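You operate a simulated robot arm through the tools that you are given. There is no shell and no other tool. Be economical: measure what you need, move in short steps, check, and stop when the job is done.

The job below is to be done with a simulated two-armed robot. You get a single attempt, and the scene is never put back.

Task
Melt the blue pot marked size at the heat on its label.
Fine: stand it in the round well of the glue warmer, set the knob, then switch on; switch off once the lamp is green; lid on, no bubbles. Set down upright: what you pick out.

It is judged by the outcome, as a careful person would: the job done as asked, and still so three seconds after it is handed in. It fails if anything else is knocked over, pushed out of place, dropped, spilled or broken. A push-on lid holds only when it is set on centred and level and pressed home; a screw cap is set on level and turned clockwise until tight.

Robot
Two 7-joint arms with four-finger grippers on one trunk, on a base that drives. Base frame: it is fixed to the floor where the robot stands at the start and does not move with it; the origin is under the middle of the robot, x ahead of it, y to its left, z up; the surface under the hand at the start is at about z = 92. Readings come in cm, degrees, newtons and seconds.
The left shoulder is at the start at [4, 18.1, 120.4], the right one opposite. With the tool pointing down near the work surface each hand reaches from about 32 to 84 cm from the robot's upright axis, wherever it stands, measured 20 degrees to its own side. Places, roughly: black knob of the glue warmer [30, 40, 100]; glue warmer [40, 30, 100]; round well of the glue warmer [50, 40, 100]; white button of the glue warmer [40, 30, 100]. Payload 3.67 kg a hand.
The tool frame of a hand sits at the grasp point between the pads (the TCP): z along the fingers, y along the line on which they close. The tips reach 2.8 cm beyond it. The gripper opens to 11.2 cm. The gripper's body begins 7.3 cm behind the TCP.
Orientation is told as [roll, pitch, yaw] about the base's x, y, z axes, in that order, counted from this pose: with the fingers straight down and closing along the base's y, the tool's x points along the base's -x, its y along +y and its z along -z.

Tools
- The arms move only by the tool nudge_tool. It takes "left_deltas", "right_deltas" or both (then of equal length, played together; a hand with none holds still); each is a list of rows, each a list of 7 numbers: the shift along the base's x, y, z in cm, then the turn, a rotation vector about the base's x, y, z in degrees, then the gripper command, from -1 (fully open) to 1 (shut), values between in proportion. In form: [[x, y, z, ax, ay, az, jaw], ...]. A call has 1 to 8 rows; each row is the pose to reach, as a shift and turn from the pose commanded when the call began. A row lasts 0.2 s, in which the tool goes at most 5 cm and 8.6 degrees; a call with a longer step from one row to the next is refused whole, and so is a gripper value outside its range. Where a pose cannot be reached the arm comes as near as it can. A force on the tool above 40 N (or 10 N above the force at the start of the call, whichever is more), or a blocked arm, ends the call early, and 0.2 s more pass. Each finger halts on what it meets, pressing with about 43 N; the grip force reading is that of the motor and also rises with nothing between the fingers. The clock runs only during rows and for 0.2 s after the last one: add rows that repeat a pose to give the fingers time. The reply holds the time, the measured pose of the TCP, the force on the tool along the base axes, the opening and the grip force, in the units named above and with some noise, with the torque about the TCP (base axes, N m) and any sound that the robot's microphone picked up, and new pictures: "show" is both (left out), scene, wrist or none (wrist: the cameras of the hands that moved).
- Cameras (640 x 400 px; columns grow to the right, rows downward): "scene" is now at [8.68, 4.06, 143.29]; the picture's right is [0.58, -0.82, 0.00], its down [-0.41, -0.29, -0.87] and it looks along [0.71, 0.50, -0.50] (base axes); focal length 237 px, centre (320, 200). "left" rides on the left gripper at [6, 1.8, -10.4] in its tool frame; the picture's right is [-0.29, 0.96, 0.00], its down [-0.80, -0.24, -0.55] and it looks along [-0.53, -0.16, 0.83] (tool axes); focal length 234 px, centre (320, 200). "right" rides on the right gripper at [6, -1.8, -10.4] in its tool frame; the picture's right is [0.29, 0.96, 0.00], its down [-0.80, 0.24, -0.55] and it looks along [-0.53, 0.16, 0.83] (tool axes); focal length 234 px, centre (320, 200). There is no depth. A picture from a camera that has moved, and an enlarged one, comes with that camera's place and axes in the base frame and with its lens. The place of the scene camera against the robot may be out by one fixed shift of up to 1.8 cm in any direction.
- raise_lower(by): slides the trunk up (or, below 0, down) by that many cm; the arms and the scene camera ride with it, the base frame stays. It gives what a move gives, with no picture.
- drive_base(legs): drives the robot by 1 to 6 legs, each [ahead, left, turn to the left] in cm, cm and degrees, along the robot's own axes; the way and the turn of a leg run together, so that a leg with both is an arc; at most 150 cm and 180 degrees a leg. The arms and the cameras ride along, it lands a little off, and it stops where it bumps. It gives what a move gives, and a new picture of the scene camera.
- turn_head(pan, tilt): turns the head with the scene camera to pan (to the left, within 86 degrees either way) and tilt (down, from -29 to 69), counted from straight ahead of the robot. It gives what a move gives, and a new picture of the scene camera.
- inspect(camera, box): a new picture of the part [left, top, right, bottom] of that camera's present view, enlarged. The clock stands still meanwhile.
- finish_job(): hands the job in; it is judged then, once.

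Go step by step. Nothing tells you exact positions but the pictures and the camera data: compare them with the known pose of the tool, close in by small moves and look again before you grip or let go. The budget is 120 turns and 260 pictures, counting those below and the enlarged ones. Unless the task says otherwise, let go and move clear before handing in, and close with one line.

The tools are called as name(argument=value, ...) on one line, values as JSON. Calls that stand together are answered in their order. nudge_tool: Moves the arms, as the interface text tells. Its arguments: {"type":"object","properties":{"left_deltas":{"type":"array","items":{"type":"array","items":{"type":"number"}}},"right_deltas":{"type":"array","items":{"type":"array","items":{"type":"number"}}},"show":{"type":"string","enum":["both","scene","wrist","none"]}},"required":[]} The other tools are called the same way: raise_lower (by) slides the trunk up or down; drive_base (legs) drives the base; turn_head (pan, tilt) turns the head that bears the scene camera; inspect (camera, box) takes an enlarged picture of a part of a camera's view; finish_job () hands the job in.

At the start:

```text
time_s: 0.0
left_ee_pos: [36.04, 48.89, 130.06]
left_orientation: [0.0, 0.0, 0.2]
left_ft_force: [-0.2, 0.0, -0.2]
left_ft_torque: [-0.04, -0.01, 0.03]
left_gripper_width: 11.21
left_grasp_force: 0.1
right_ee_pos: [42.61, 3.86, 133.05]
right_orientation: [0.0, 0.0, 0.0]
right_ft_force: [0.0, 0.2, 0.2]
right_ft_torque: [0.03, 0.01, -0.01]
right_gripper_width: 11.19
right_grasp_force: 0.1
trunk travel left (down, up): [-32.5, 18.9]
robot x, y, heading: [0.09, 0.0, -0.1]
head pan, tilt: [35.2, 29.7]
```

scene: 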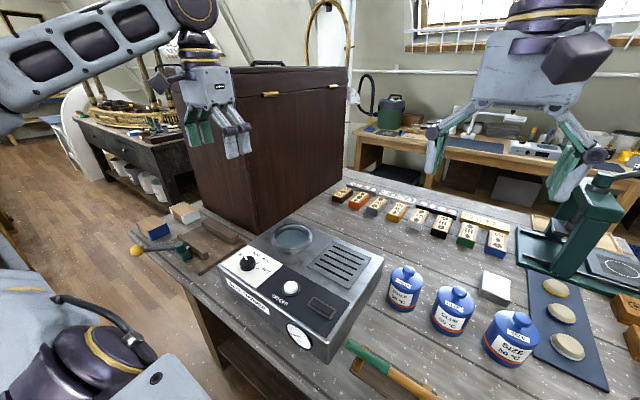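
right: 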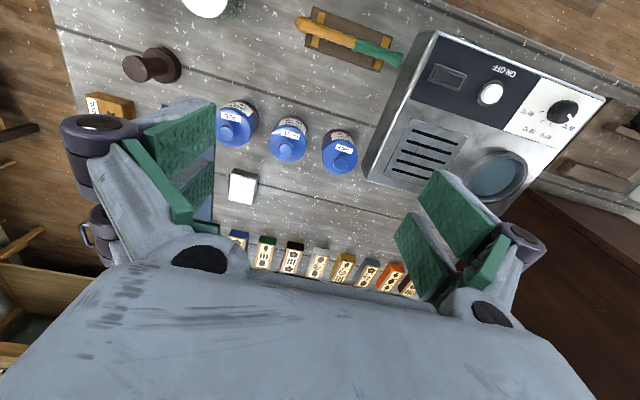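
left: 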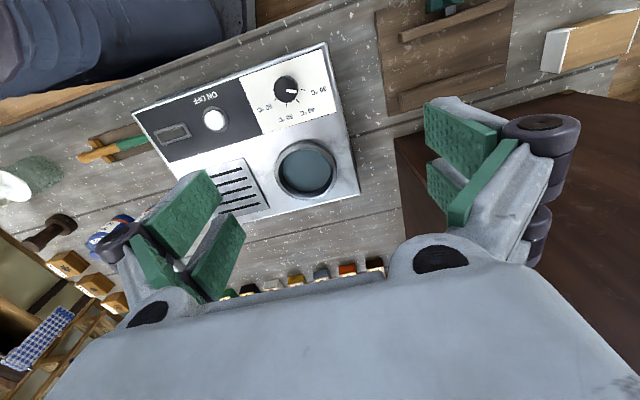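

I see the glue warmer and three blue pots; I need to read their labels and the knob dial first.

inspect(camera="scene", box=[370, 250, 550, 370])

inspect(camera="left", box=[120, 40, 370, 220])

inspect(camera="right", box=[200, 90, 370, 190])

inspect(camera="scene", box=[210, 210, 390, 370])

```text
3.33 times, centred on (460, 310) of scene
camera zoom: at [8.68, 4.06, 143.29], right [0.58, -0.82, 0.0], down [-0.41, -0.29, -0.87], along [0.71, 0.5, -0.5], focal length 789 px, centre (-147, -167)
```

zoom: 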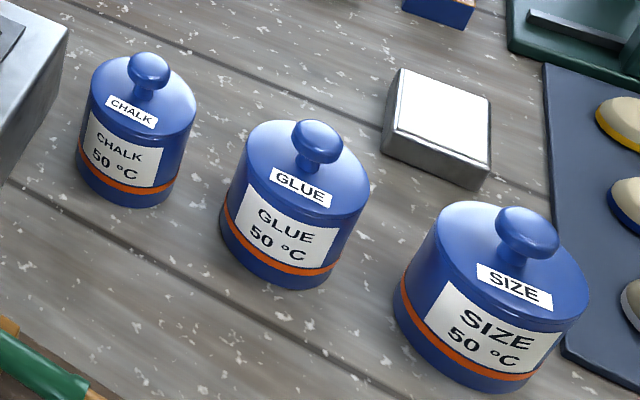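

```text
2.22 times, centred on (245, 130) of left
camera zoom: at [30.05, 50.78, 140.38], right [0.29, 0.96, 0.0], down [0.8, -0.24, 0.55], along [0.53, -0.16, -0.83], focal length 520 px, centre (487, 356)
```

zoom: 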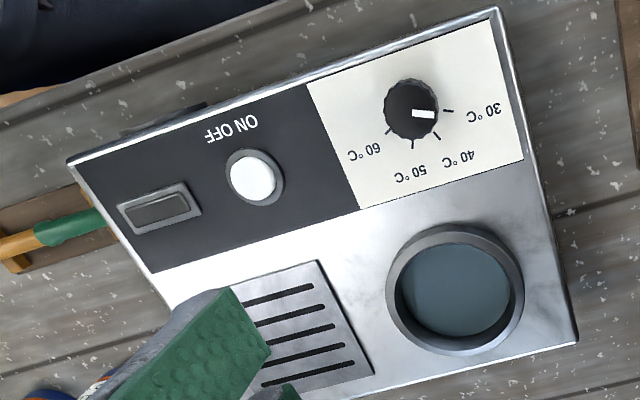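

```text
3.76 times, centred on (285, 140) of right
camera zoom: at [36.75, 2.0, 143.27], right [-0.29, 0.96, 0.0], down [0.8, 0.24, 0.55], along [0.53, 0.16, -0.83], focal length 882 px, centre (452, 426)
```

zoom: 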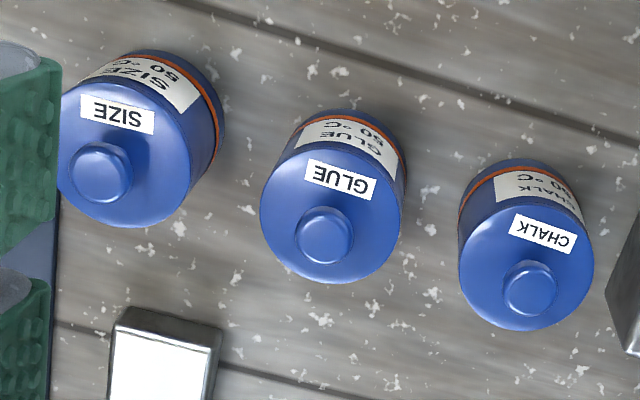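

```text
2.50 times, centred on (300, 290) of scene
camera zoom: at [8.68, 4.06, 143.29], right [0.58, -0.82, 0.0], down [-0.41, -0.29, -0.87], along [0.71, 0.5, -0.5], focal length 592 px, centre (370, -25)
```

zoom: 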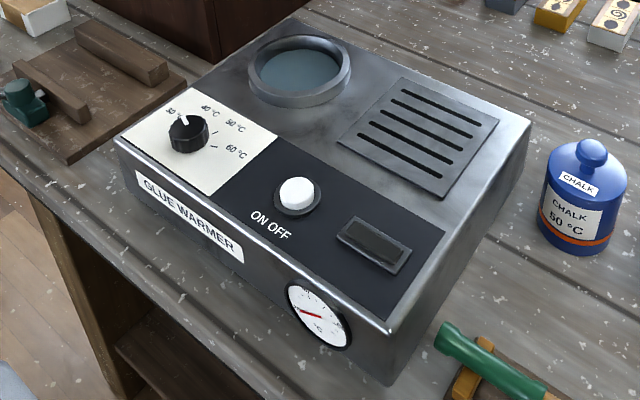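

The SIZE pot (both labels agree, 50 °C) is at about (54,-10), the well at about (49,42) and the knob at about (34,44). I'll clear the right arm away and bring the left hand over the pot for a closer look.

nudge_tool(right_deltas=[[0, -5, 0, 0, 0, 0, -1], [0, -10, 0, 0, 0, 0, -1], [-1, -15, 0, 0, 0, 0, -1], [-2, -20, 0, 0, 0, 0, -1], [-4, -24, 0, 0, 0, 0, -1], [-6, -28, 0, 0, 0, 0, -1], [-8, -32, 0, 0, 0, 0, -1], [-8, -35, 0, 0, 0, 0, -1]], left_deltas=[[0, 0, 0, 0, 0, 0, -1], [0, 0, 0, 0, 0, 0, -1], [2, -4, 0, 0, 0, 0, -1], [4, -8, 0, 0, 0, 0, -1], [6, -12, 0, 0, 0, 0, -1], [8, -16, 0, 0, 0, 0, -1], [9, -20, 0, 0, 0, 0, -1], [10, -24, 0, 0, 0, 0, -1]], show="both")

```text
refused: row 3 steps farther than a row can; nothing moved
```

The right arm's third step was too long; I'll resend with shorter steps.

nudge_tool(right_deltas=[[0, -4.5, 0, 0, 0, 0, -1], [0, -9, 0, 0, 0, 0, -1], [-1, -13.5, 0, 0, 0, 0, -1], [-2, -18, 0, 0, 0, 0, -1], [-4, -22, 0, 0, 0, 0, -1], [-6, -26, 0, 0, 0, 0, -1], [-8, -30, 0, 0, 0, 0, -1], [-8, -34, 0, 0, 0, 0, -1]], left_deltas=[[0, 0, 0, 0, 0, 0, -1], [0, 0, 0, 0, 0, 0, -1], [2, -4, 0, 0, 0, 0, -1], [4, -8, 0, 0, 0, 0, -1], [6, -12, 0, 0, 0, 0, -1], [8, -16, 0, 0, 0, 0, -1], [9, -20, 0, 0, 0, 0, -1], [10, -24, 0, 0, 0, 0, -1]], show="both")

```text
time_s: 1.8
left_ee_pos: [45.98, 24.69, 130.1]
left_orientation: [0.1, 0.0, 0.1]
left_ft_force: [0.1, -1.9, -0.5]
left_ft_torque: [0.03, -0.01, -0.01]
left_gripper_width: 11.19
left_grasp_force: 0.0
right_ee_pos: [34.8, -30.52, 132.75]
right_orientation: [0.3, 0.1, 0.2]
right_ft_force: [0.0, -0.1, -1.6]
right_ft_torque: [0.04, 0.01, -0.02]
right_gripper_width: 11.21
right_grasp_force: 0.1
trunk travel left (down, up): [-32.5, 18.9]
robot x, y, heading: [-0.29, -0.2, -0.1]
head pan, tilt: [35.2, 29.7]
camera scene: at [8.74, 3.77, 143.3], right [0.58, -0.82, 0.0], down [-0.41, -0.28, -0.87], along [0.71, 0.5, -0.5], focal length 237 px, centre (320, 200)
camera right: at [28.85, -32.3, 143.12], right [-0.29, 0.96, 0.0], down [0.8, 0.24, 0.55], along [0.53, 0.16, -0.83], focal length 234 px, centre (320, 200)
camera left: at [39.92, 26.59, 140.45], right [0.29, 0.96, 0.0], down [0.8, -0.24, 0.55], along [0.53, -0.16, -0.83], focal length 234 px, centre (320, 200)
```

scene: 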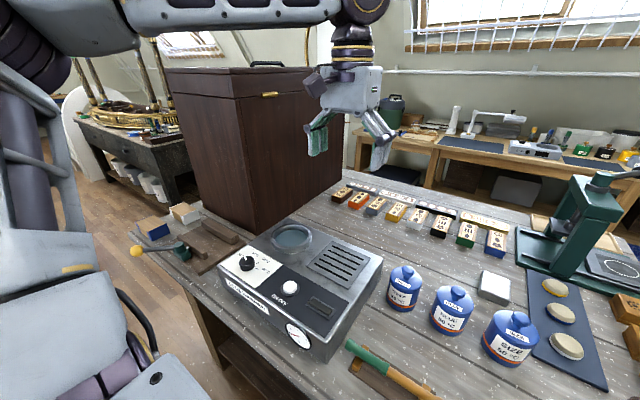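
right: 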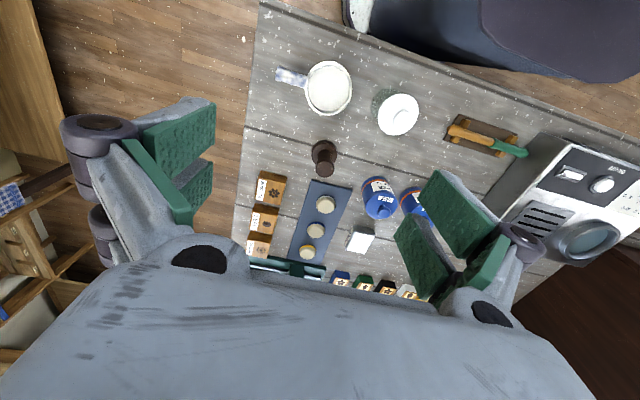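
left: 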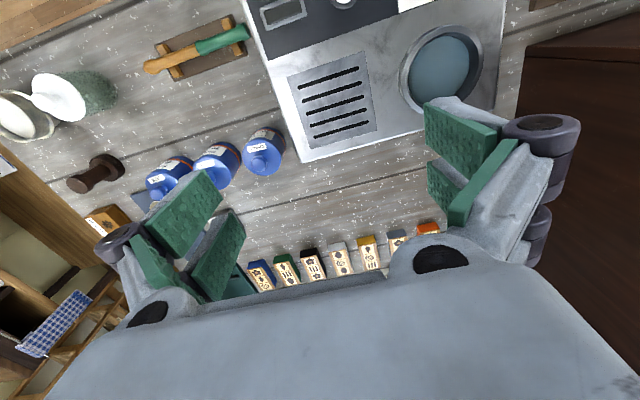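

The left hand is over the middle of the table; I carry on toward the SIZE pot.

nudge_tool(left_deltas=[[0, -5, 0, 0, 0, 0, -1], [0, -10, -0.2, 0, 0, 0, -1], [1, -14.8, -1, 0, 0, 0, -1], [2, -19.4, -2, 0, 0, 0, -1], [3, -24, -3, 0, 0, 0, -1], [4, -28.5, -4, 0, 0, 0, -1], [5, -33, -5, 0, 0, 0, -1], [5, -33, -5, 0, 0, 0, -1]], show="both")

turn_head(pan=5, tilt=40)

```text
time_s: 3.6
left_ee_pos: [47.46, 9.08, 128.7]
left_orientation: [0.0, -0.1, 0.3]
left_ft_force: [-0.1, -0.5, -0.3]
left_ft_torque: [-0.02, -0.02, -0.02]
left_gripper_width: 11.2
left_grasp_force: 0.1
left hand out of reach, approached as far as the arm can: row 4, 5, 6, 7, 8
right_ee_pos: [34.77, -30.18, 132.87]
right_orientation: [0.0, 0.1, 0.0]
right_ft_force: [0.0, 0.5, -0.9]
right_ft_torque: [-0.01, -0.03, 0.0]
right_gripper_width: 11.2
right_grasp_force: 0.0
trunk travel left (down, up): [-32.5, 18.9]
robot x, y, heading: [-0.24, 0.08, -0.1]
head pan, tilt: [35.2, 29.7]
camera scene: at [8.69, 4.06, 143.29], right [0.58, -0.82, 0.0], down [-0.41, -0.29, -0.87], along [0.71, 0.5, -0.5], focal length 237 px, centre (320, 200)
camera left: at [41.49, 10.75, 139.02], right [0.29, 0.96, 0.0], down [0.8, -0.24, 0.56], along [0.53, -0.16, -0.83], focal length 234 px, centre (320, 200)
```

scene: 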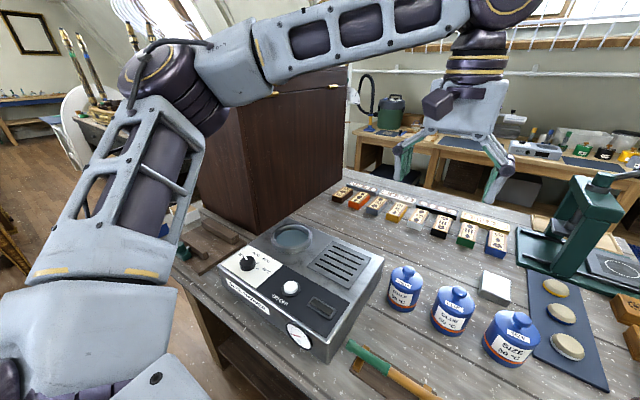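
left: 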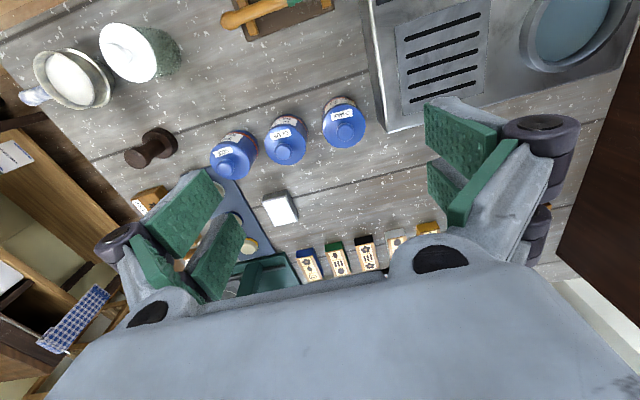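

```text
time_s: 4.5
left_ee_pos: [47.49, 8.87, 128.67]
left_orientation: [0.0, -0.1, 0.1]
left_ft_force: [0.5, 0.7, 0.7]
left_ft_torque: [-0.02, -0.01, -0.05]
left_gripper_width: 11.22
left_grasp_force: 0.0
right_ee_pos: [34.82, -30.14, 132.88]
right_orientation: [0.1, 0.0, 0.0]
right_ft_force: [0.1, -0.4, -0.8]
right_ft_torque: [0.0, 0.01, -0.01]
right_gripper_width: 11.21
right_grasp_force: 0.0
trunk travel left (down, up): [-32.5, 18.9]
robot x, y, heading: [-0.13, -0.1, 0.1]
head pan, tilt: [5.0, 40.0]
camera scene: at [9.77, -0.44, 141.71], right [0.09, -1.0, 0.0], down [-0.64, -0.06, -0.77], along [0.76, 0.07, -0.64], focal length 237 px, centre (320, 200)
```

scene: 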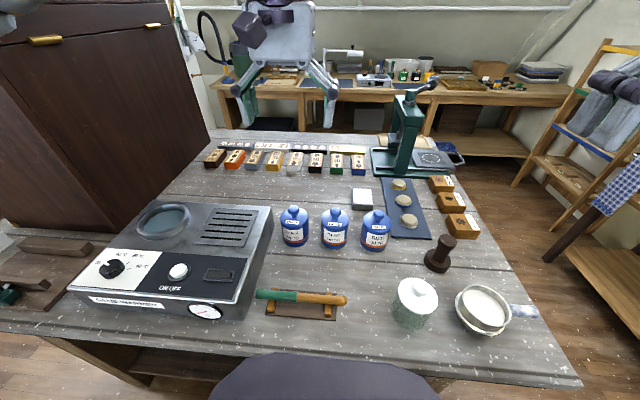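

The left hand can't cross the midline, so I'll drive right 28 cm so the left hand can pick the pot, then drive back to the warmer.

drive_base(legs=[[0, -28, 0]])

```text
time_s: 6.6
left_ee_pos: [47.37, -19.37, 128.68]
left_orientation: [0.0, -0.1, 0.1]
left_ft_force: [0.3, 0.9, -0.3]
left_ft_torque: [-0.01, 0.01, 0.01]
left_gripper_width: 11.21
left_grasp_force: 0.1
right_ee_pos: [34.75, -58.42, 132.87]
right_orientation: [0.1, -0.1, 0.0]
right_ft_force: [0.6, 0.4, 0.8]
right_ft_torque: [-0.03, 0.02, -0.01]
right_gripper_width: 11.2
right_grasp_force: 0.1
trunk travel left (down, up): [-32.5, 18.9]
robot x, y, heading: [0.07, -28.0, 0.0]
head pan, tilt: [5.0, 40.0]
camera scene: at [9.72, -28.59, 141.71], right [0.09, -1.0, 0.0], down [-0.64, -0.06, -0.77], along [0.76, 0.07, -0.64], focal length 237 px, centre (320, 200)
```

scene: 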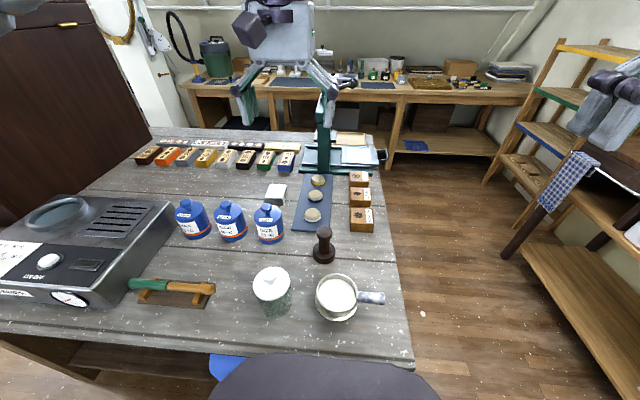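

The drive went as planned. I'll zoom in on the pots from here and bring the hand over the SIZE pot.

inspect(camera="scene", box=[170, 180, 330, 280])

nudge_tool(left_deltas=[[0, 3, -3, 0, 0, 0, -1], [0, 6, -6, 0, 0, 0, -1], [0, 8, -9, 0, 0, 0, -1], [0, 8, -12, 0, 0, 0, -1], [0, 8, -12, 0, 0, 0, -1]], show="both")

```text
4.00 times, centred on (250, 230) of scene
camera zoom: at [9.72, -28.59, 141.71], right [0.09, -1.0, 0.0], down [-0.64, -0.06, -0.77], along [0.76, 0.07, -0.64], focal length 947 px, centre (600, 80)
```

zoom: 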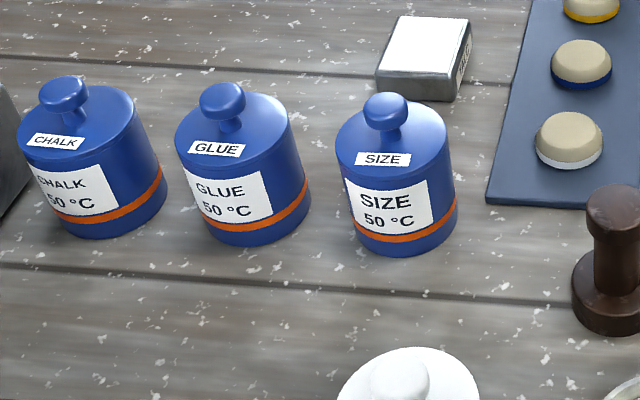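

```text
time_s: 7.8
left_ee_pos: [47.35, -11.24, 116.71]
left_orientation: [0.0, -0.1, 0.1]
left_ft_force: [-0.3, -0.2, 0.6]
left_ft_torque: [-0.01, -0.01, 0.03]
left_gripper_width: 11.19
left_grasp_force: 0.0
right_ee_pos: [34.69, -58.46, 132.85]
right_orientation: [0.0, -0.1, -0.1]
right_ft_force: [-0.7, 0.7, -0.5]
right_ft_torque: [0.0, 0.01, -0.02]
right_gripper_width: 11.2
right_grasp_force: 0.1
trunk travel left (down, up): [-32.5, 18.9]
robot x, y, heading: [-0.13, -27.9, -0.3]
head pan, tilt: [5.0, 40.0]
camera scene: at [9.71, -28.7, 141.72], right [0.09, -1.0, 0.0], down [-0.64, -0.06, -0.77], along [0.76, 0.07, -0.64], focal length 237 px, centre (320, 200)
camera left: at [41.38, -9.47, 127.04], right [0.29, 0.96, 0.0], down [0.8, -0.24, 0.56], along [0.53, -0.16, -0.83], focal length 234 px, centre (320, 200)
```

scene: 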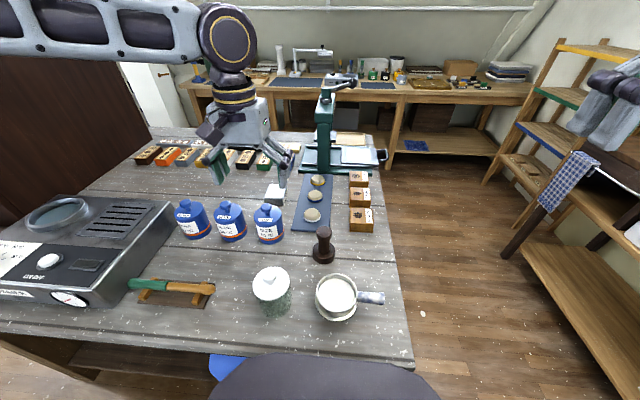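
left: 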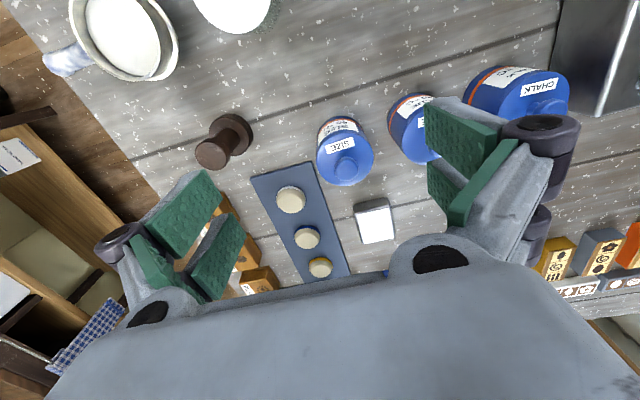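

The pot is about 7.7 cm wide at about (53.8,-10.2), with the GLUE pot 2.8 cm beside it. I'll turn the hand 90° to close along x and centre it over the pot.

nudge_tool(left_deltas=[[1, 0.2, 0, 0, 0, -8.5, -1], [2, 0.4, 0, 0, 0, -17, -1], [3, 0.6, 0, 0, 0, -25.5, -1], [4, 0.8, 0, 0, 0, -34, -1], [5, 1, 0, 0, 0, -42.5, -1], [6.4, 1, 0, 0, 0, -51, -1], [6.4, 1, 0, 0, 0, -59.5, -1], [6.4, 1, 0, 0, 0, -68, -1]], show="none")

```text
time_s: 9.6
left_ee_pos: [53.78, -10.33, 116.67]
left_orientation: [0.0, -0.1, -68.1]
left_ft_force: [-0.4, -0.2, -0.4]
left_ft_torque: [0.03, -0.02, 0.02]
left_gripper_width: 11.18
left_grasp_force: 0.0
right_ee_pos: [34.66, -58.58, 132.84]
right_orientation: [-0.1, 0.0, -0.1]
right_ft_force: [0.3, -0.4, 0.0]
right_ft_torque: [-0.03, 0.01, 0.0]
right_gripper_width: 11.2
right_grasp_force: 0.0
trunk travel left (down, up): [-32.5, 18.9]
robot x, y, heading: [-0.03, -28.35, 0.0]
head pan, tilt: [5.0, 40.0]
```

The hand turned freely to -68°; I finish the turn to -90° and lower a little to check alignment.

nudge_tool(left_deltas=[[0, 0, -1, 0, 0, -8, -1], [0, 0, -3, 0, 0, -16, -1], [0, 0, -5, 0, 0, -22, -1], [0, 0, -6, 0, 0, -22, -1], [0, 0, -6, 0, 0, -22, -1]], show="both")

inspect(camera="scene", box=[180, 140, 340, 240])

```text
time_s: 10.8
left_ee_pos: [53.91, -10.5, 110.72]
left_orientation: [0.0, -0.2, -90.0]
left_ft_force: [-0.4, -0.3, -0.9]
left_ft_torque: [0.02, 0.02, 0.01]
left_gripper_width: 11.21
left_grasp_force: 0.1
right_ee_pos: [34.6, -58.54, 132.91]
right_orientation: [0.0, 0.0, -0.1]
right_ft_force: [1.1, 1.2, 0.0]
right_ft_torque: [-0.02, 0.0, -0.01]
right_gripper_width: 11.19
right_grasp_force: 0.0
trunk travel left (down, up): [-32.5, 18.9]
robot x, y, heading: [0.24, -28.22, -0.1]
head pan, tilt: [5.0, 40.0]
camera scene: at [9.72, -28.68, 141.71], right [0.09, -1.0, 0.0], down [-0.64, -0.06, -0.77], along [0.76, 0.07, -0.64], focal length 237 px, centre (320, 200)
camera left: at [55.68, -4.44, 121.09], right [0.96, -0.29, 0.0], down [-0.24, -0.8, 0.56], along [-0.16, -0.53, -0.83], focal length 234 px, centre (320, 200)
```

scene: 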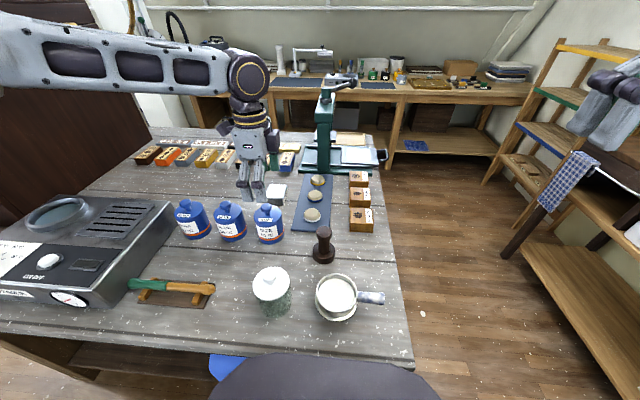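
left: 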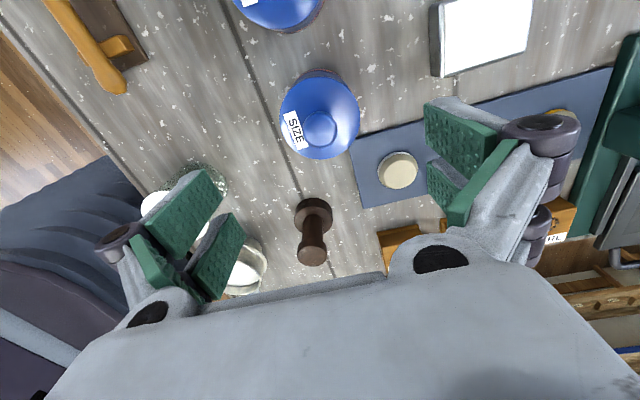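

```text
4.00 times, centred on (260, 190) of scene
camera zoom: at [9.72, -28.68, 141.71], right [0.09, -1.0, 0.0], down [-0.64, -0.06, -0.77], along [0.76, 0.07, -0.64], focal length 947 px, centre (560, 240)
```

zoom: 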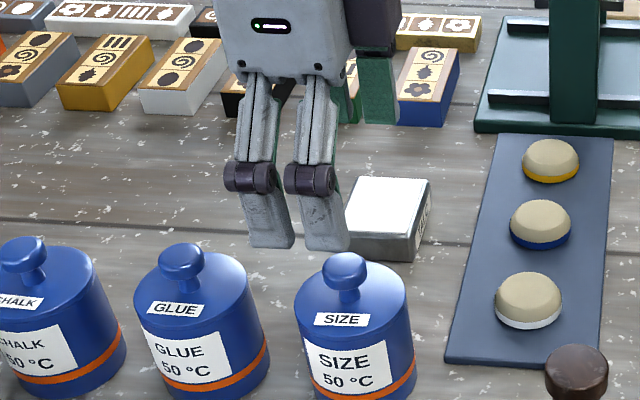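

The hand is centred over the pot to within a few millimetres. I descend with open jaws to a high grip on the body (TCP about 98.6).

nudge_tool(left_deltas=[[0, 0.1, -3, 0, 0, 0, -1], [0, 0.1, -6, 0, 0, 0, -1], [0, 0.1, -9, 0, 0, 0, -1], [0, 0.1, -11, 0, 0, 0, -1], [0, 0.1, -12.1, 0, 0, 0, -1]], show="wrist")

inspect(camera="scene", box=[210, 170, 330, 250])

```text
time_s: 12.0
left_ee_pos: [53.9, -10.27, 98.61]
left_orientation: [0.1, -0.2, -90.0]
left_ft_force: [0.1, 0.3, -0.1]
left_ft_torque: [-0.01, -0.01, -0.01]
left_gripper_width: 11.18
left_grasp_force: 0.0
right_ee_pos: [34.68, -58.52, 132.8]
right_orientation: [0.0, 0.0, -0.1]
right_ft_force: [-0.4, 0.1, -0.2]
right_ft_torque: [0.0, 0.02, -0.02]
right_gripper_width: 11.2
right_grasp_force: 0.0
trunk travel left (down, up): [-32.5, 18.9]
robot x, y, heading: [-0.14, -28.53, -0.2]
head pan, tilt: [5.0, 40.0]
camera left: at [55.72, -4.23, 108.93], right [0.96, -0.29, 0.0], down [-0.24, -0.8, 0.56], along [-0.16, -0.53, -0.83], focal length 234 px, centre (320, 200)
```

left: 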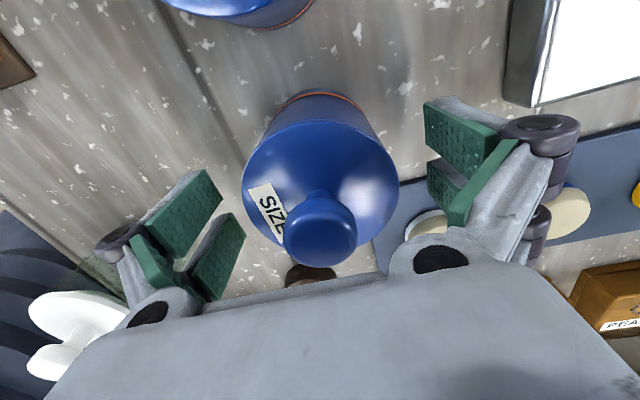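

```text
5.00 times, centred on (270, 210) of scene
camera zoom: at [9.74, -28.69, 141.71], right [0.09, -1.0, 0.0], down [-0.64, -0.06, -0.77], along [0.76, 0.07, -0.64], focal length 1184 px, centre (570, 150)
```

zoom: 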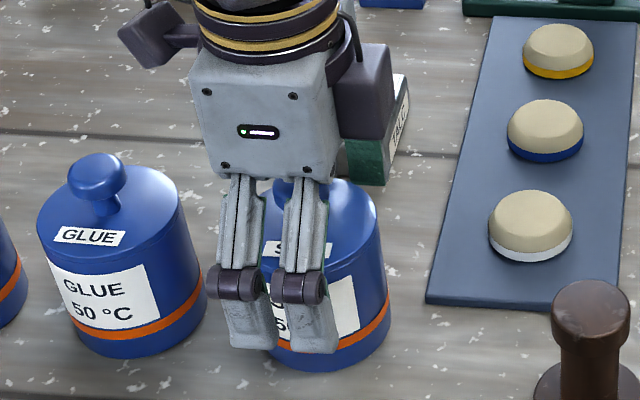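

The jaws straddle the pot's body and the knob is well clear of the palm. Closing.

nudge_tool(left_deltas=[[0, 0, 0, 0, 0, 0, 0.2], [0, 0, 0, 0, 0, 0, 0.4], [0, 0, 0, 0, 0, 0, 0.6], [0, 0, 0, 0, 0, 0, 0.8], [0, 0, 0, 0, 0, 0, 0.8]], show="wrist")

inspect(camera="scene", box=[210, 170, 330, 250])

```text
time_s: 13.2
left_ee_pos: [53.91, -10.22, 98.58]
left_orientation: [0.0, 0.0, -89.9]
left_ft_force: [2.9, 0.2, 1.3]
left_ft_torque: [0.02, -0.34, 0.01]
left_gripper_width: 6.91
left_grasp_force: 43.1
right_ee_pos: [34.78, -58.42, 132.81]
right_orientation: [0.0, 0.1, -0.2]
right_ft_force: [0.0, 0.4, -0.9]
right_ft_torque: [-0.01, -0.01, 0.0]
right_gripper_width: 11.22
right_grasp_force: 0.1
trunk travel left (down, up): [-32.5, 18.9]
robot x, y, heading: [0.24, -28.39, -0.1]
head pan, tilt: [5.0, 40.0]
camera left: at [55.74, -4.23, 108.97], right [0.96, -0.29, 0.0], down [-0.24, -0.8, 0.56], along [-0.16, -0.53, -0.83], focal length 234 px, centre (320, 200)
```

left: 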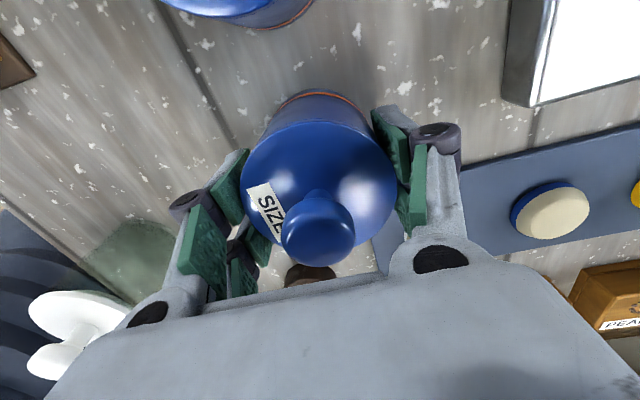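

```text
5.00 times, centred on (270, 210) of scene
camera zoom: at [9.75, -28.68, 141.71], right [0.09, -1.0, 0.0], down [-0.64, -0.06, -0.77], along [0.76, 0.07, -0.64], focal length 1184 px, centre (570, 150)
```

zoom: 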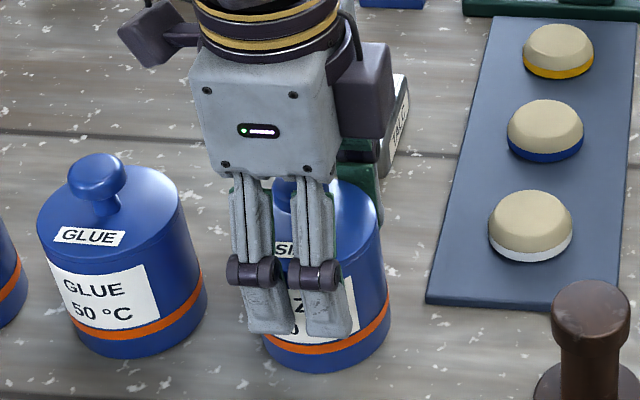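

Gripped at 6.9 cm wide. Lifting slowly and checking it hangs upright.

nudge_tool(left_deltas=[[0, 0, 0.7, 0, 0, 0, 0.8], [0, 0, 1.5, 0, 0, 0, 0.8], [0, 0, 3, 0, 0, 0, 0.8], [0, 0, 5, 0, 0, 0, 0.8], [0, 0, 8, 0, 0, 0, 0.8], [0, 0, 11, 0, 0, 0, 0.8], [0, 0, 12, 0, 0, 0, 0.8]], show="both")

inspect(camera="scene", box=[200, 120, 320, 200])

```text
time_s: 14.8
left_ee_pos: [53.89, -10.29, 110.82]
left_orientation: [-0.1, -0.1, -89.8]
left_ft_force: [0.1, -0.5, -0.5]
left_ft_torque: [0.02, -0.01, 0.02]
left_gripper_width: 2.24
left_grasp_force: 43.4
right_ee_pos: [34.65, -58.57, 132.85]
right_orientation: [0.0, 0.0, -0.1]
right_ft_force: [0.2, 0.3, -0.2]
right_ft_torque: [0.0, -0.03, -0.02]
right_gripper_width: 11.2
right_grasp_force: 0.0
trunk travel left (down, up): [-32.5, 18.9]
robot x, y, heading: [-0.0, -27.79, -0.2]
head pan, tilt: [5.0, 40.0]
heard: snap
camera scene: at [9.76, -28.68, 141.71], right [0.09, -1.0, 0.0], down [-0.64, -0.06, -0.77], along [0.76, 0.07, -0.64], focal length 237 px, centre (320, 200)
camera left: at [55.73, -4.25, 121.04], right [0.96, -0.29, 0.0], down [-0.24, -0.8, 0.56], along [-0.16, -0.53, -0.83], focal length 234 px, centre (320, 200)
```

scene: 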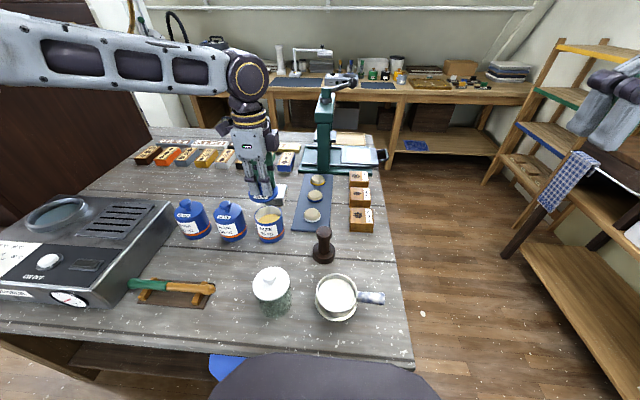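
left: 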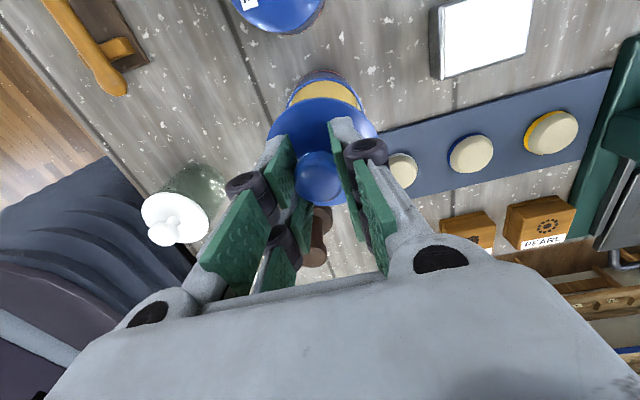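

```text
5.00 times, centred on (260, 160) of scene
camera zoom: at [9.76, -28.68, 141.71], right [0.09, -1.0, 0.0], down [-0.64, -0.06, -0.77], along [0.76, 0.07, -0.64], focal length 1184 px, centre (620, 400)
```

zoom: 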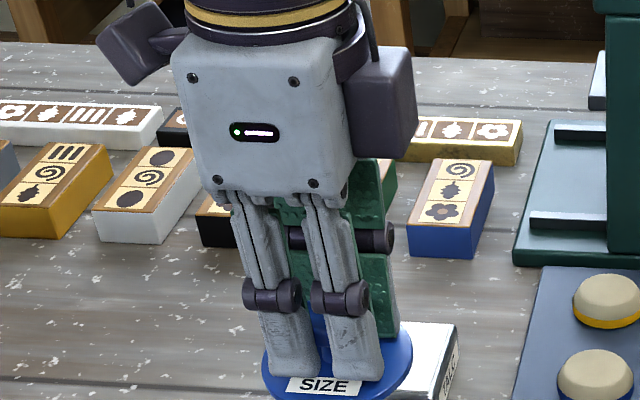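

The lid came off: the fingers had the lid's skirt and slipped up, now holding the lid by its knob, level. The pot still stands on the table; I'll look closely before pressing the lid back.

inspect(camera="left", box=[220, 40, 420, 220])

inspect(camera="scene", box=[220, 180, 310, 245])

```text
2.22 times, centred on (320, 130) of left
camera zoom: at [55.73, -4.25, 121.04], right [0.96, -0.29, 0.0], down [-0.24, -0.8, 0.56], along [-0.16, -0.53, -0.83], focal length 520 px, centre (320, 356)
```

zoom: 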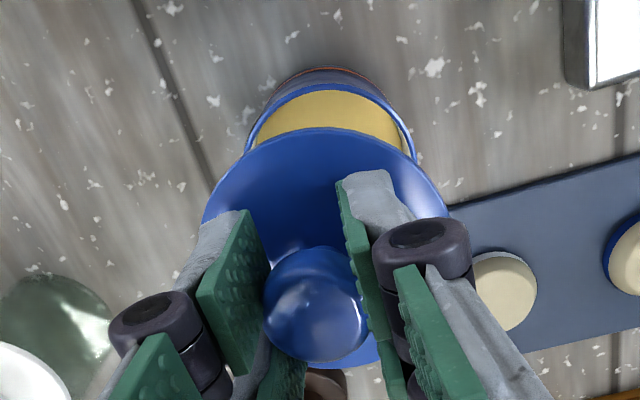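

```text
6.15 times, centred on (265, 212) of scene
camera zoom: at [9.76, -28.68, 141.71], right [0.09, -1.0, 0.0], down [-0.64, -0.06, -0.77], along [0.76, 0.07, -0.64], focal length 1457 px, centre (658, 123)
```

zoom: 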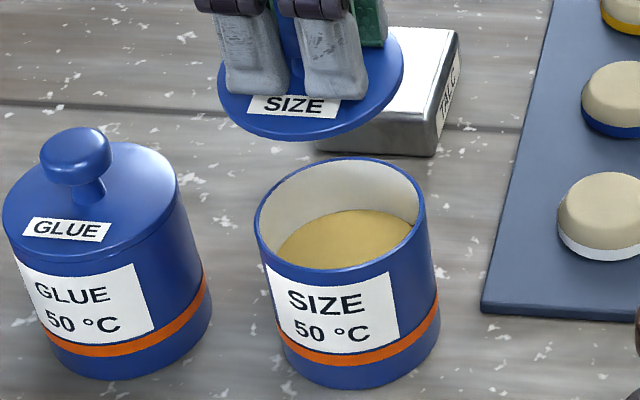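

The pot stands open and undisturbed, with glue inside. Carrying it by the bare body will give a firmer grip, so I'll set the lid down flat on free table behind the pots, at about (66,5).

nudge_tool(left_deltas=[[0, 0, 3, 0, 0, 0, 0.8], [2, 3, 4, 0, 0, 0, 0.8], [4, 6, 4, 0, 0, 0, 0.8], [6, 9, 4, 0, 0, 0, 0.8], [9, 12, 4, 0, 0, 0, 0.8], [12, 15.3, 4, 0, 0, 0, 0.8], [12, 15.3, 1, 0, 0, 0, 0.8], [12, 15.3, -3, 0, 0, 0, 0.8]], show="both")

inspect(camera="scene", box=[180, 130, 320, 220])

```text
time_s: 16.6
left_ee_pos: [65.98, 5.4, 107.48]
left_orientation: [0.0, -0.2, -89.9]
left_ft_force: [-0.5, 0.0, -0.3]
left_ft_torque: [0.01, 0.0, 0.01]
left_gripper_width: 2.22
left_grasp_force: 42.8
right_ee_pos: [34.8, -58.43, 132.82]
right_orientation: [0.0, 0.1, -0.2]
right_ft_force: [0.3, 0.0, -0.2]
right_ft_torque: [0.01, 0.01, -0.02]
right_gripper_width: 11.2
right_grasp_force: 0.0
trunk travel left (down, up): [-32.5, 18.9]
robot x, y, heading: [-0.29, -28.32, -0.1]
head pan, tilt: [5.0, 40.0]
camera scene: at [9.86, -28.6, 141.7], right [0.09, -1.0, 0.0], down [-0.64, -0.06, -0.77], along [0.76, 0.07, -0.64], focal length 237 px, centre (320, 200)
camera left: at [67.84, 11.37, 117.8], right [0.96, -0.29, 0.0], down [-0.24, -0.8, 0.56], along [-0.16, -0.53, -0.83], focal length 234 px, centre (320, 200)
```

scene: 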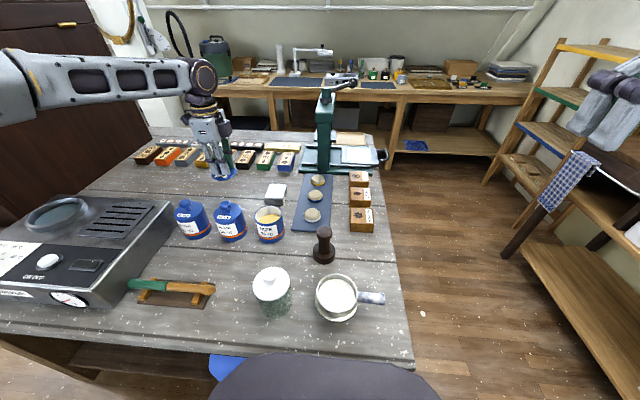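
left: 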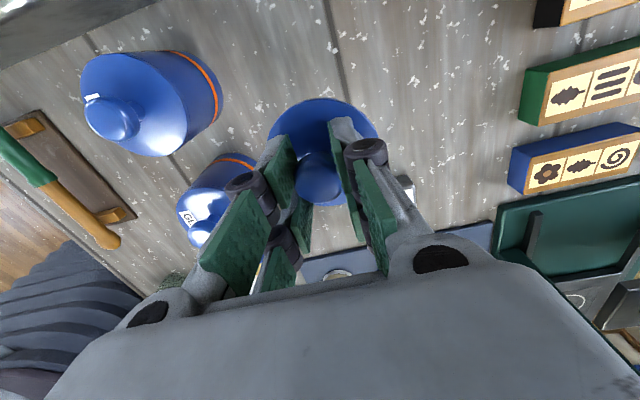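

```text
4.44 times, centred on (250, 175) of scene
camera zoom: at [9.86, -28.6, 141.7], right [0.09, -1.0, 0.0], down [-0.64, -0.06, -0.77], along [0.76, 0.07, -0.64], focal length 1052 px, centre (631, 311)
```

zoom: 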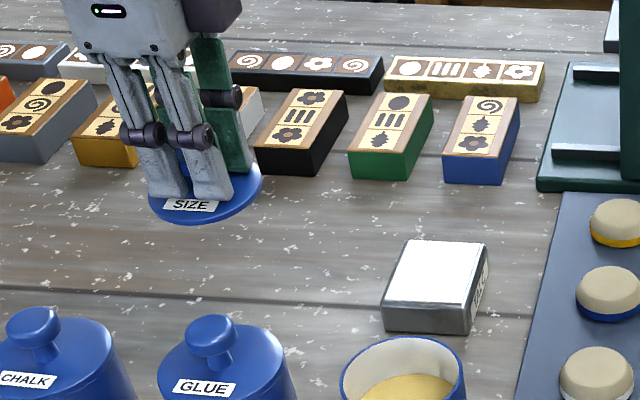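

The lid hangs level over clear table. Lowering it gently until it touches.

nudge_tool(left_deltas=[[0, 0, -3, 0, 0, 0, 0.8], [0, 0, -6, 0, 0, 0, 0.8], [0, 0, -7, 0, 0, 0, 0.8], [0, 0, -8, 0, 0, 0, 0.8], [0, 0, -8, 0, 0, 0, 0.8]], show="none")

inspect(camera="scene", box=[180, 150, 280, 215])

```text
time_s: 17.8
left_ee_pos: [65.82, 4.96, 99.64]
left_orientation: [0.1, -0.1, -89.8]
left_ft_force: [-0.3, -0.3, 0.0]
left_ft_torque: [0.01, -0.06, -0.02]
left_gripper_width: 2.24
left_grasp_force: 43.1
right_ee_pos: [34.68, -58.43, 132.91]
right_orientation: [0.0, 0.0, -0.1]
right_ft_force: [-1.1, 0.7, -0.5]
right_ft_torque: [-0.01, -0.03, -0.02]
right_gripper_width: 11.21
right_grasp_force: 0.0
trunk travel left (down, up): [-32.5, 18.9]
robot x, y, heading: [0.14, -28.02, -0.0]
head pan, tilt: [5.0, 40.0]
```

```text
6.15 times, centred on (230, 182) of scene
camera zoom: at [9.73, -28.68, 141.71], right [0.09, -1.0, 0.0], down [-0.64, -0.06, -0.77], along [0.76, 0.07, -0.64], focal length 1457 px, centre (874, 308)
```

zoom: 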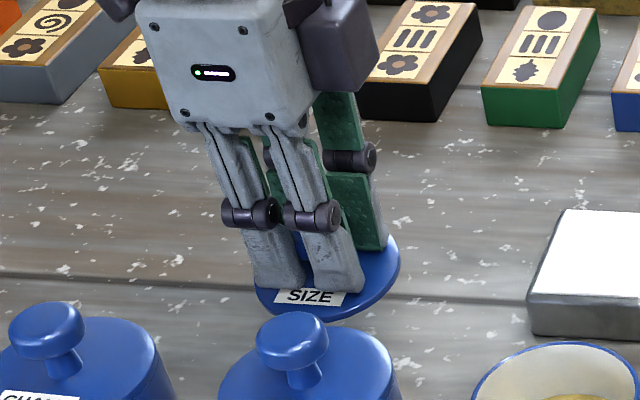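

No contact yet; I continue in small steps.

nudge_tool(left_deltas=[[0, 0, -0.6, 0, 0, 0, 0.8], [0, 0, -1.2, 0, 0, 0, 0.8], [0, 0, -1.8, 0, 0, 0, 0.8], [0, 0, -2.3, 0, 0, 0, 0.8], [0, 0, -2.3, 0, 0, 0, 0.8]], show="wrist")

inspect(camera="scene", box=[180, 150, 280, 215])

```text
time_s: 19.0
left_ee_pos: [65.91, 4.99, 97.19]
left_orientation: [0.1, -0.1, -89.9]
left_ft_force: [-0.3, -1.2, -0.2]
left_ft_torque: [0.03, -0.01, -0.02]
left_gripper_width: 2.29
left_grasp_force: 43.2
right_ee_pos: [34.69, -58.55, 132.9]
right_orientation: [0.0, 0.1, -0.1]
right_ft_force: [0.8, 0.2, 0.3]
right_ft_torque: [-0.02, -0.02, -0.01]
right_gripper_width: 11.2
right_grasp_force: 0.0
trunk travel left (down, up): [-32.5, 18.9]
robot x, y, heading: [0.02, -28.16, -0.2]
head pan, tilt: [5.0, 40.0]
camera left: at [67.66, 11.09, 107.63], right [0.96, -0.29, 0.0], down [-0.24, -0.8, 0.56], along [-0.16, -0.53, -0.83], focal length 234 px, centre (320, 200)
```

left: 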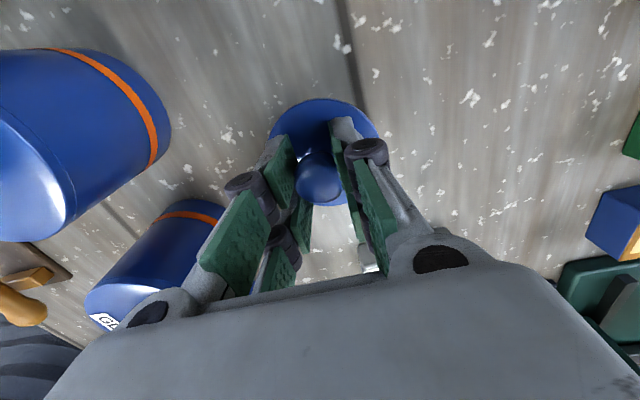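

```text
6.15 times, centred on (230, 182) of scene
camera zoom: at [9.72, -28.69, 141.71], right [0.09, -1.0, 0.0], down [-0.64, -0.06, -0.77], along [0.76, 0.07, -0.64], focal length 1457 px, centre (874, 308)
```

zoom: 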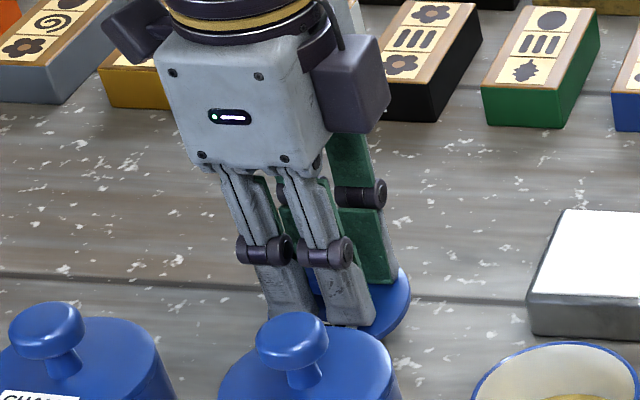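

Still free. I continue down slowly until the force rises.

nudge_tool(left_deltas=[[0, 0, -0.3, 0, 0, 0, 0.8], [0, 0, -0.6, 0, 0, 0, 0.8], [0, 0, -0.9, 0, 0, 0, 0.8], [0, 0, -1.2, 0, 0, 0, 0.8], [0, 0, -1.2, 0, 0, 0, 0.8]], show="wrist")

```text
time_s: 20.2
left_ee_pos: [65.8, 5.01, 96.5]
left_orientation: [0.5, -0.1, -89.9]
left_ft_force: [2.1, 5.9, 27.1]
left_ft_torque: [0.27, 0.46, -0.11]
left_gripper_width: 2.25
left_grasp_force: 42.8
right_ee_pos: [34.46, -58.46, 133.1]
right_orientation: [0.1, -0.1, -0.1]
right_ft_force: [-0.3, 0.2, 0.0]
right_ft_torque: [0.01, -0.02, 0.0]
right_gripper_width: 11.21
right_grasp_force: 0.3
trunk travel left (down, up): [-32.5, 18.9]
robot x, y, heading: [-0.17, -28.56, -0.3]
head pan, tilt: [5.0, 40.0]
camera left: at [67.57, 11.07, 106.87], right [0.96, -0.29, 0.01], down [-0.24, -0.8, 0.55], along [-0.15, -0.53, -0.83], focal length 234 px, centre (320, 200)
```

left: 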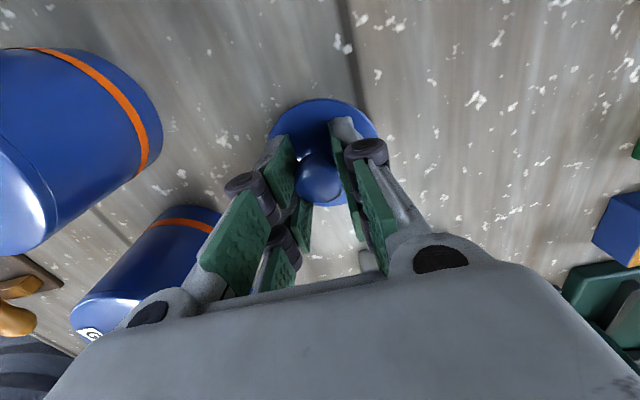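

Contact at TCP z 96.5, so the lid rests on the table. I relieve the force, open and lift away.

nudge_tool(left_deltas=[[0, 0, 0.4, 0, 0, 0, 0.8], [0, 0, 0.5, 0, 0, 0, 0.5], [0, 0, 0.5, 0, 0, 0, 0.2], [0, 0, 0.5, 0, 0, 0, -0.2], [0, 0, 0.5, 0, 0, 0, -0.2]], show="none")

nudge_tool(left_deltas=[[0, 0, 2, 0, 0, 0, -0.2], [0, 0, 5, 0, 0, 0, -0.2], [0, 0, 9, 0, 0, 0, -0.2], [0, 0, 13, 0, 0, 0, -1], [0, 0, 13, 0, 0, 0, -1]], show="wrist")

inspect(camera="scene", box=[180, 150, 300, 240])

```text
time_s: 21.4
left_ee_pos: [65.82, 5.15, 96.58]
left_orientation: [0.0, -0.1, -89.9]
left_ft_force: [0.4, -0.1, 0.0]
left_ft_torque: [0.01, 0.0, -0.01]
left_gripper_width: 6.72
left_grasp_force: 0.1
right_ee_pos: [34.71, -58.48, 132.98]
right_orientation: [0.0, 0.0, -0.1]
right_ft_force: [-0.6, 0.0, -0.2]
right_ft_torque: [0.02, -0.01, 0.03]
right_gripper_width: 11.21
right_grasp_force: 0.0
trunk travel left (down, up): [-32.5, 18.9]
robot x, y, heading: [-0.15, -28.23, -0.3]
head pan, tilt: [5.0, 40.0]
```

```text
time_s: 22.6
left_ee_pos: [65.79, 4.99, 109.69]
left_orientation: [-0.1, -0.1, -90.0]
left_ft_force: [0.5, -1.1, -0.3]
left_ft_torque: [-0.04, 0.06, -0.01]
left_gripper_width: 11.21
left_grasp_force: 0.1
right_ee_pos: [34.74, -58.48, 132.92]
right_orientation: [0.0, 0.0, -0.1]
right_ft_force: [0.4, -0.5, 0.1]
right_ft_torque: [-0.02, 0.0, 0.02]
right_gripper_width: 11.21
right_grasp_force: 0.1
trunk travel left (down, up): [-32.5, 18.9]
robot x, y, heading: [0.14, -27.96, 0.1]
head pan, tilt: [5.0, 40.0]
camera left: at [67.67, 11.11, 119.96], right [0.96, -0.29, 0.0], down [-0.24, -0.8, 0.56], along [-0.16, -0.53, -0.83], focal length 234 px, centre (320, 200)
```

left: 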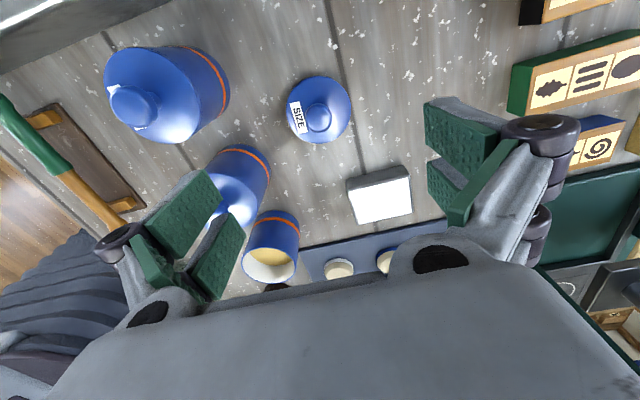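

```text
4.44 times, centred on (240, 195) of scene
camera zoom: at [9.78, -28.65, 141.71], right [0.09, -1.0, 0.0], down [-0.64, -0.06, -0.77], along [0.76, 0.07, -0.64], focal length 1052 px, centre (676, 222)
```

zoom: 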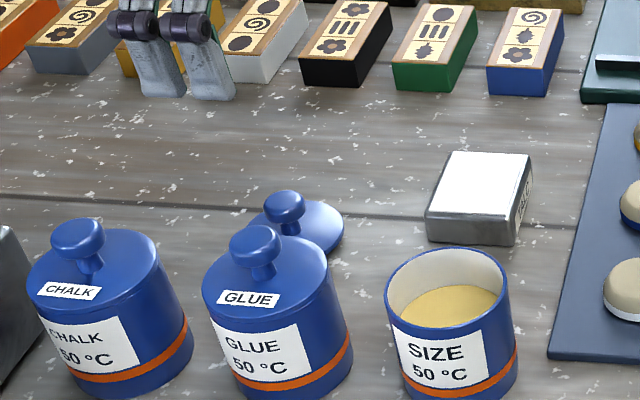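

The lid sits upright at (65.7,5.0). Back above the open pot to check its position.

nudge_tool(left_deltas=[[-2, -3, 3, 0, 0, 0, -1], [-4, -6, 4, 0, 0, 0, -1], [-6, -9, 4, 0, 0, 0, -1], [-8, -12, 4, 0, 0, 0, -1], [-11.9, -15, 4, 0, 0, 0, -1], [-11.9, -15.4, 2, 0, 0, 0, -1], [-11.9, -15.4, 0, 0, 0, 0, -1], [-11.9, -15.4, 0, 0, 0, 0, -1]], show="wrist")

inspect(camera="left", box=[220, 40, 420, 180])

```text
time_s: 24.4
left_ee_pos: [54.02, -10.46, 109.65]
left_orientation: [-0.1, -0.2, -90.0]
left_ft_force: [-0.1, 0.4, 0.3]
left_ft_torque: [0.0, -0.02, 0.0]
left_gripper_width: 11.23
left_grasp_force: 0.1
right_ee_pos: [34.61, -58.58, 132.91]
right_orientation: [0.0, 0.0, 0.0]
right_ft_force: [-0.4, -0.7, 0.5]
right_ft_torque: [0.0, -0.03, -0.05]
right_gripper_width: 11.2
right_grasp_force: 0.1
trunk travel left (down, up): [-32.5, 18.9]
robot x, y, heading: [-0.03, -27.76, -0.2]
head pan, tilt: [5.0, 40.0]
camera left: at [55.8, -4.41, 119.99], right [0.96, -0.29, 0.0], down [-0.24, -0.8, 0.56], along [-0.16, -0.53, -0.83], focal length 234 px, centre (320, 200)
```

left: 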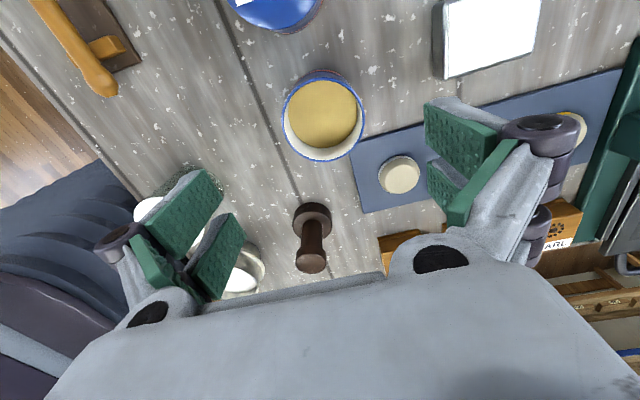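

```text
2.86 times, centred on (320, 110) of left
camera zoom: at [55.8, -4.41, 119.99], right [0.96, -0.29, 0.0], down [-0.24, -0.8, 0.56], along [-0.16, -0.53, -0.83], focal length 669 px, centre (320, 457)
```

zoom: 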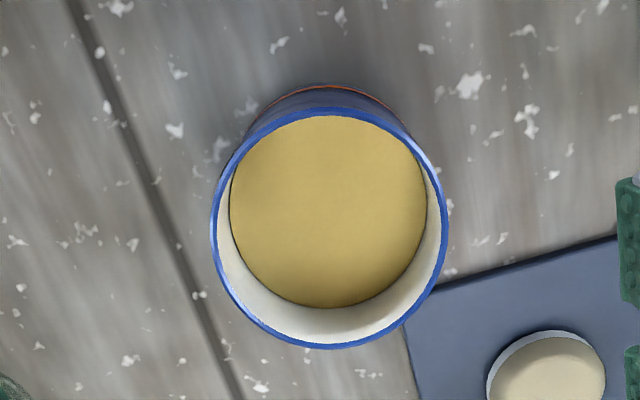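

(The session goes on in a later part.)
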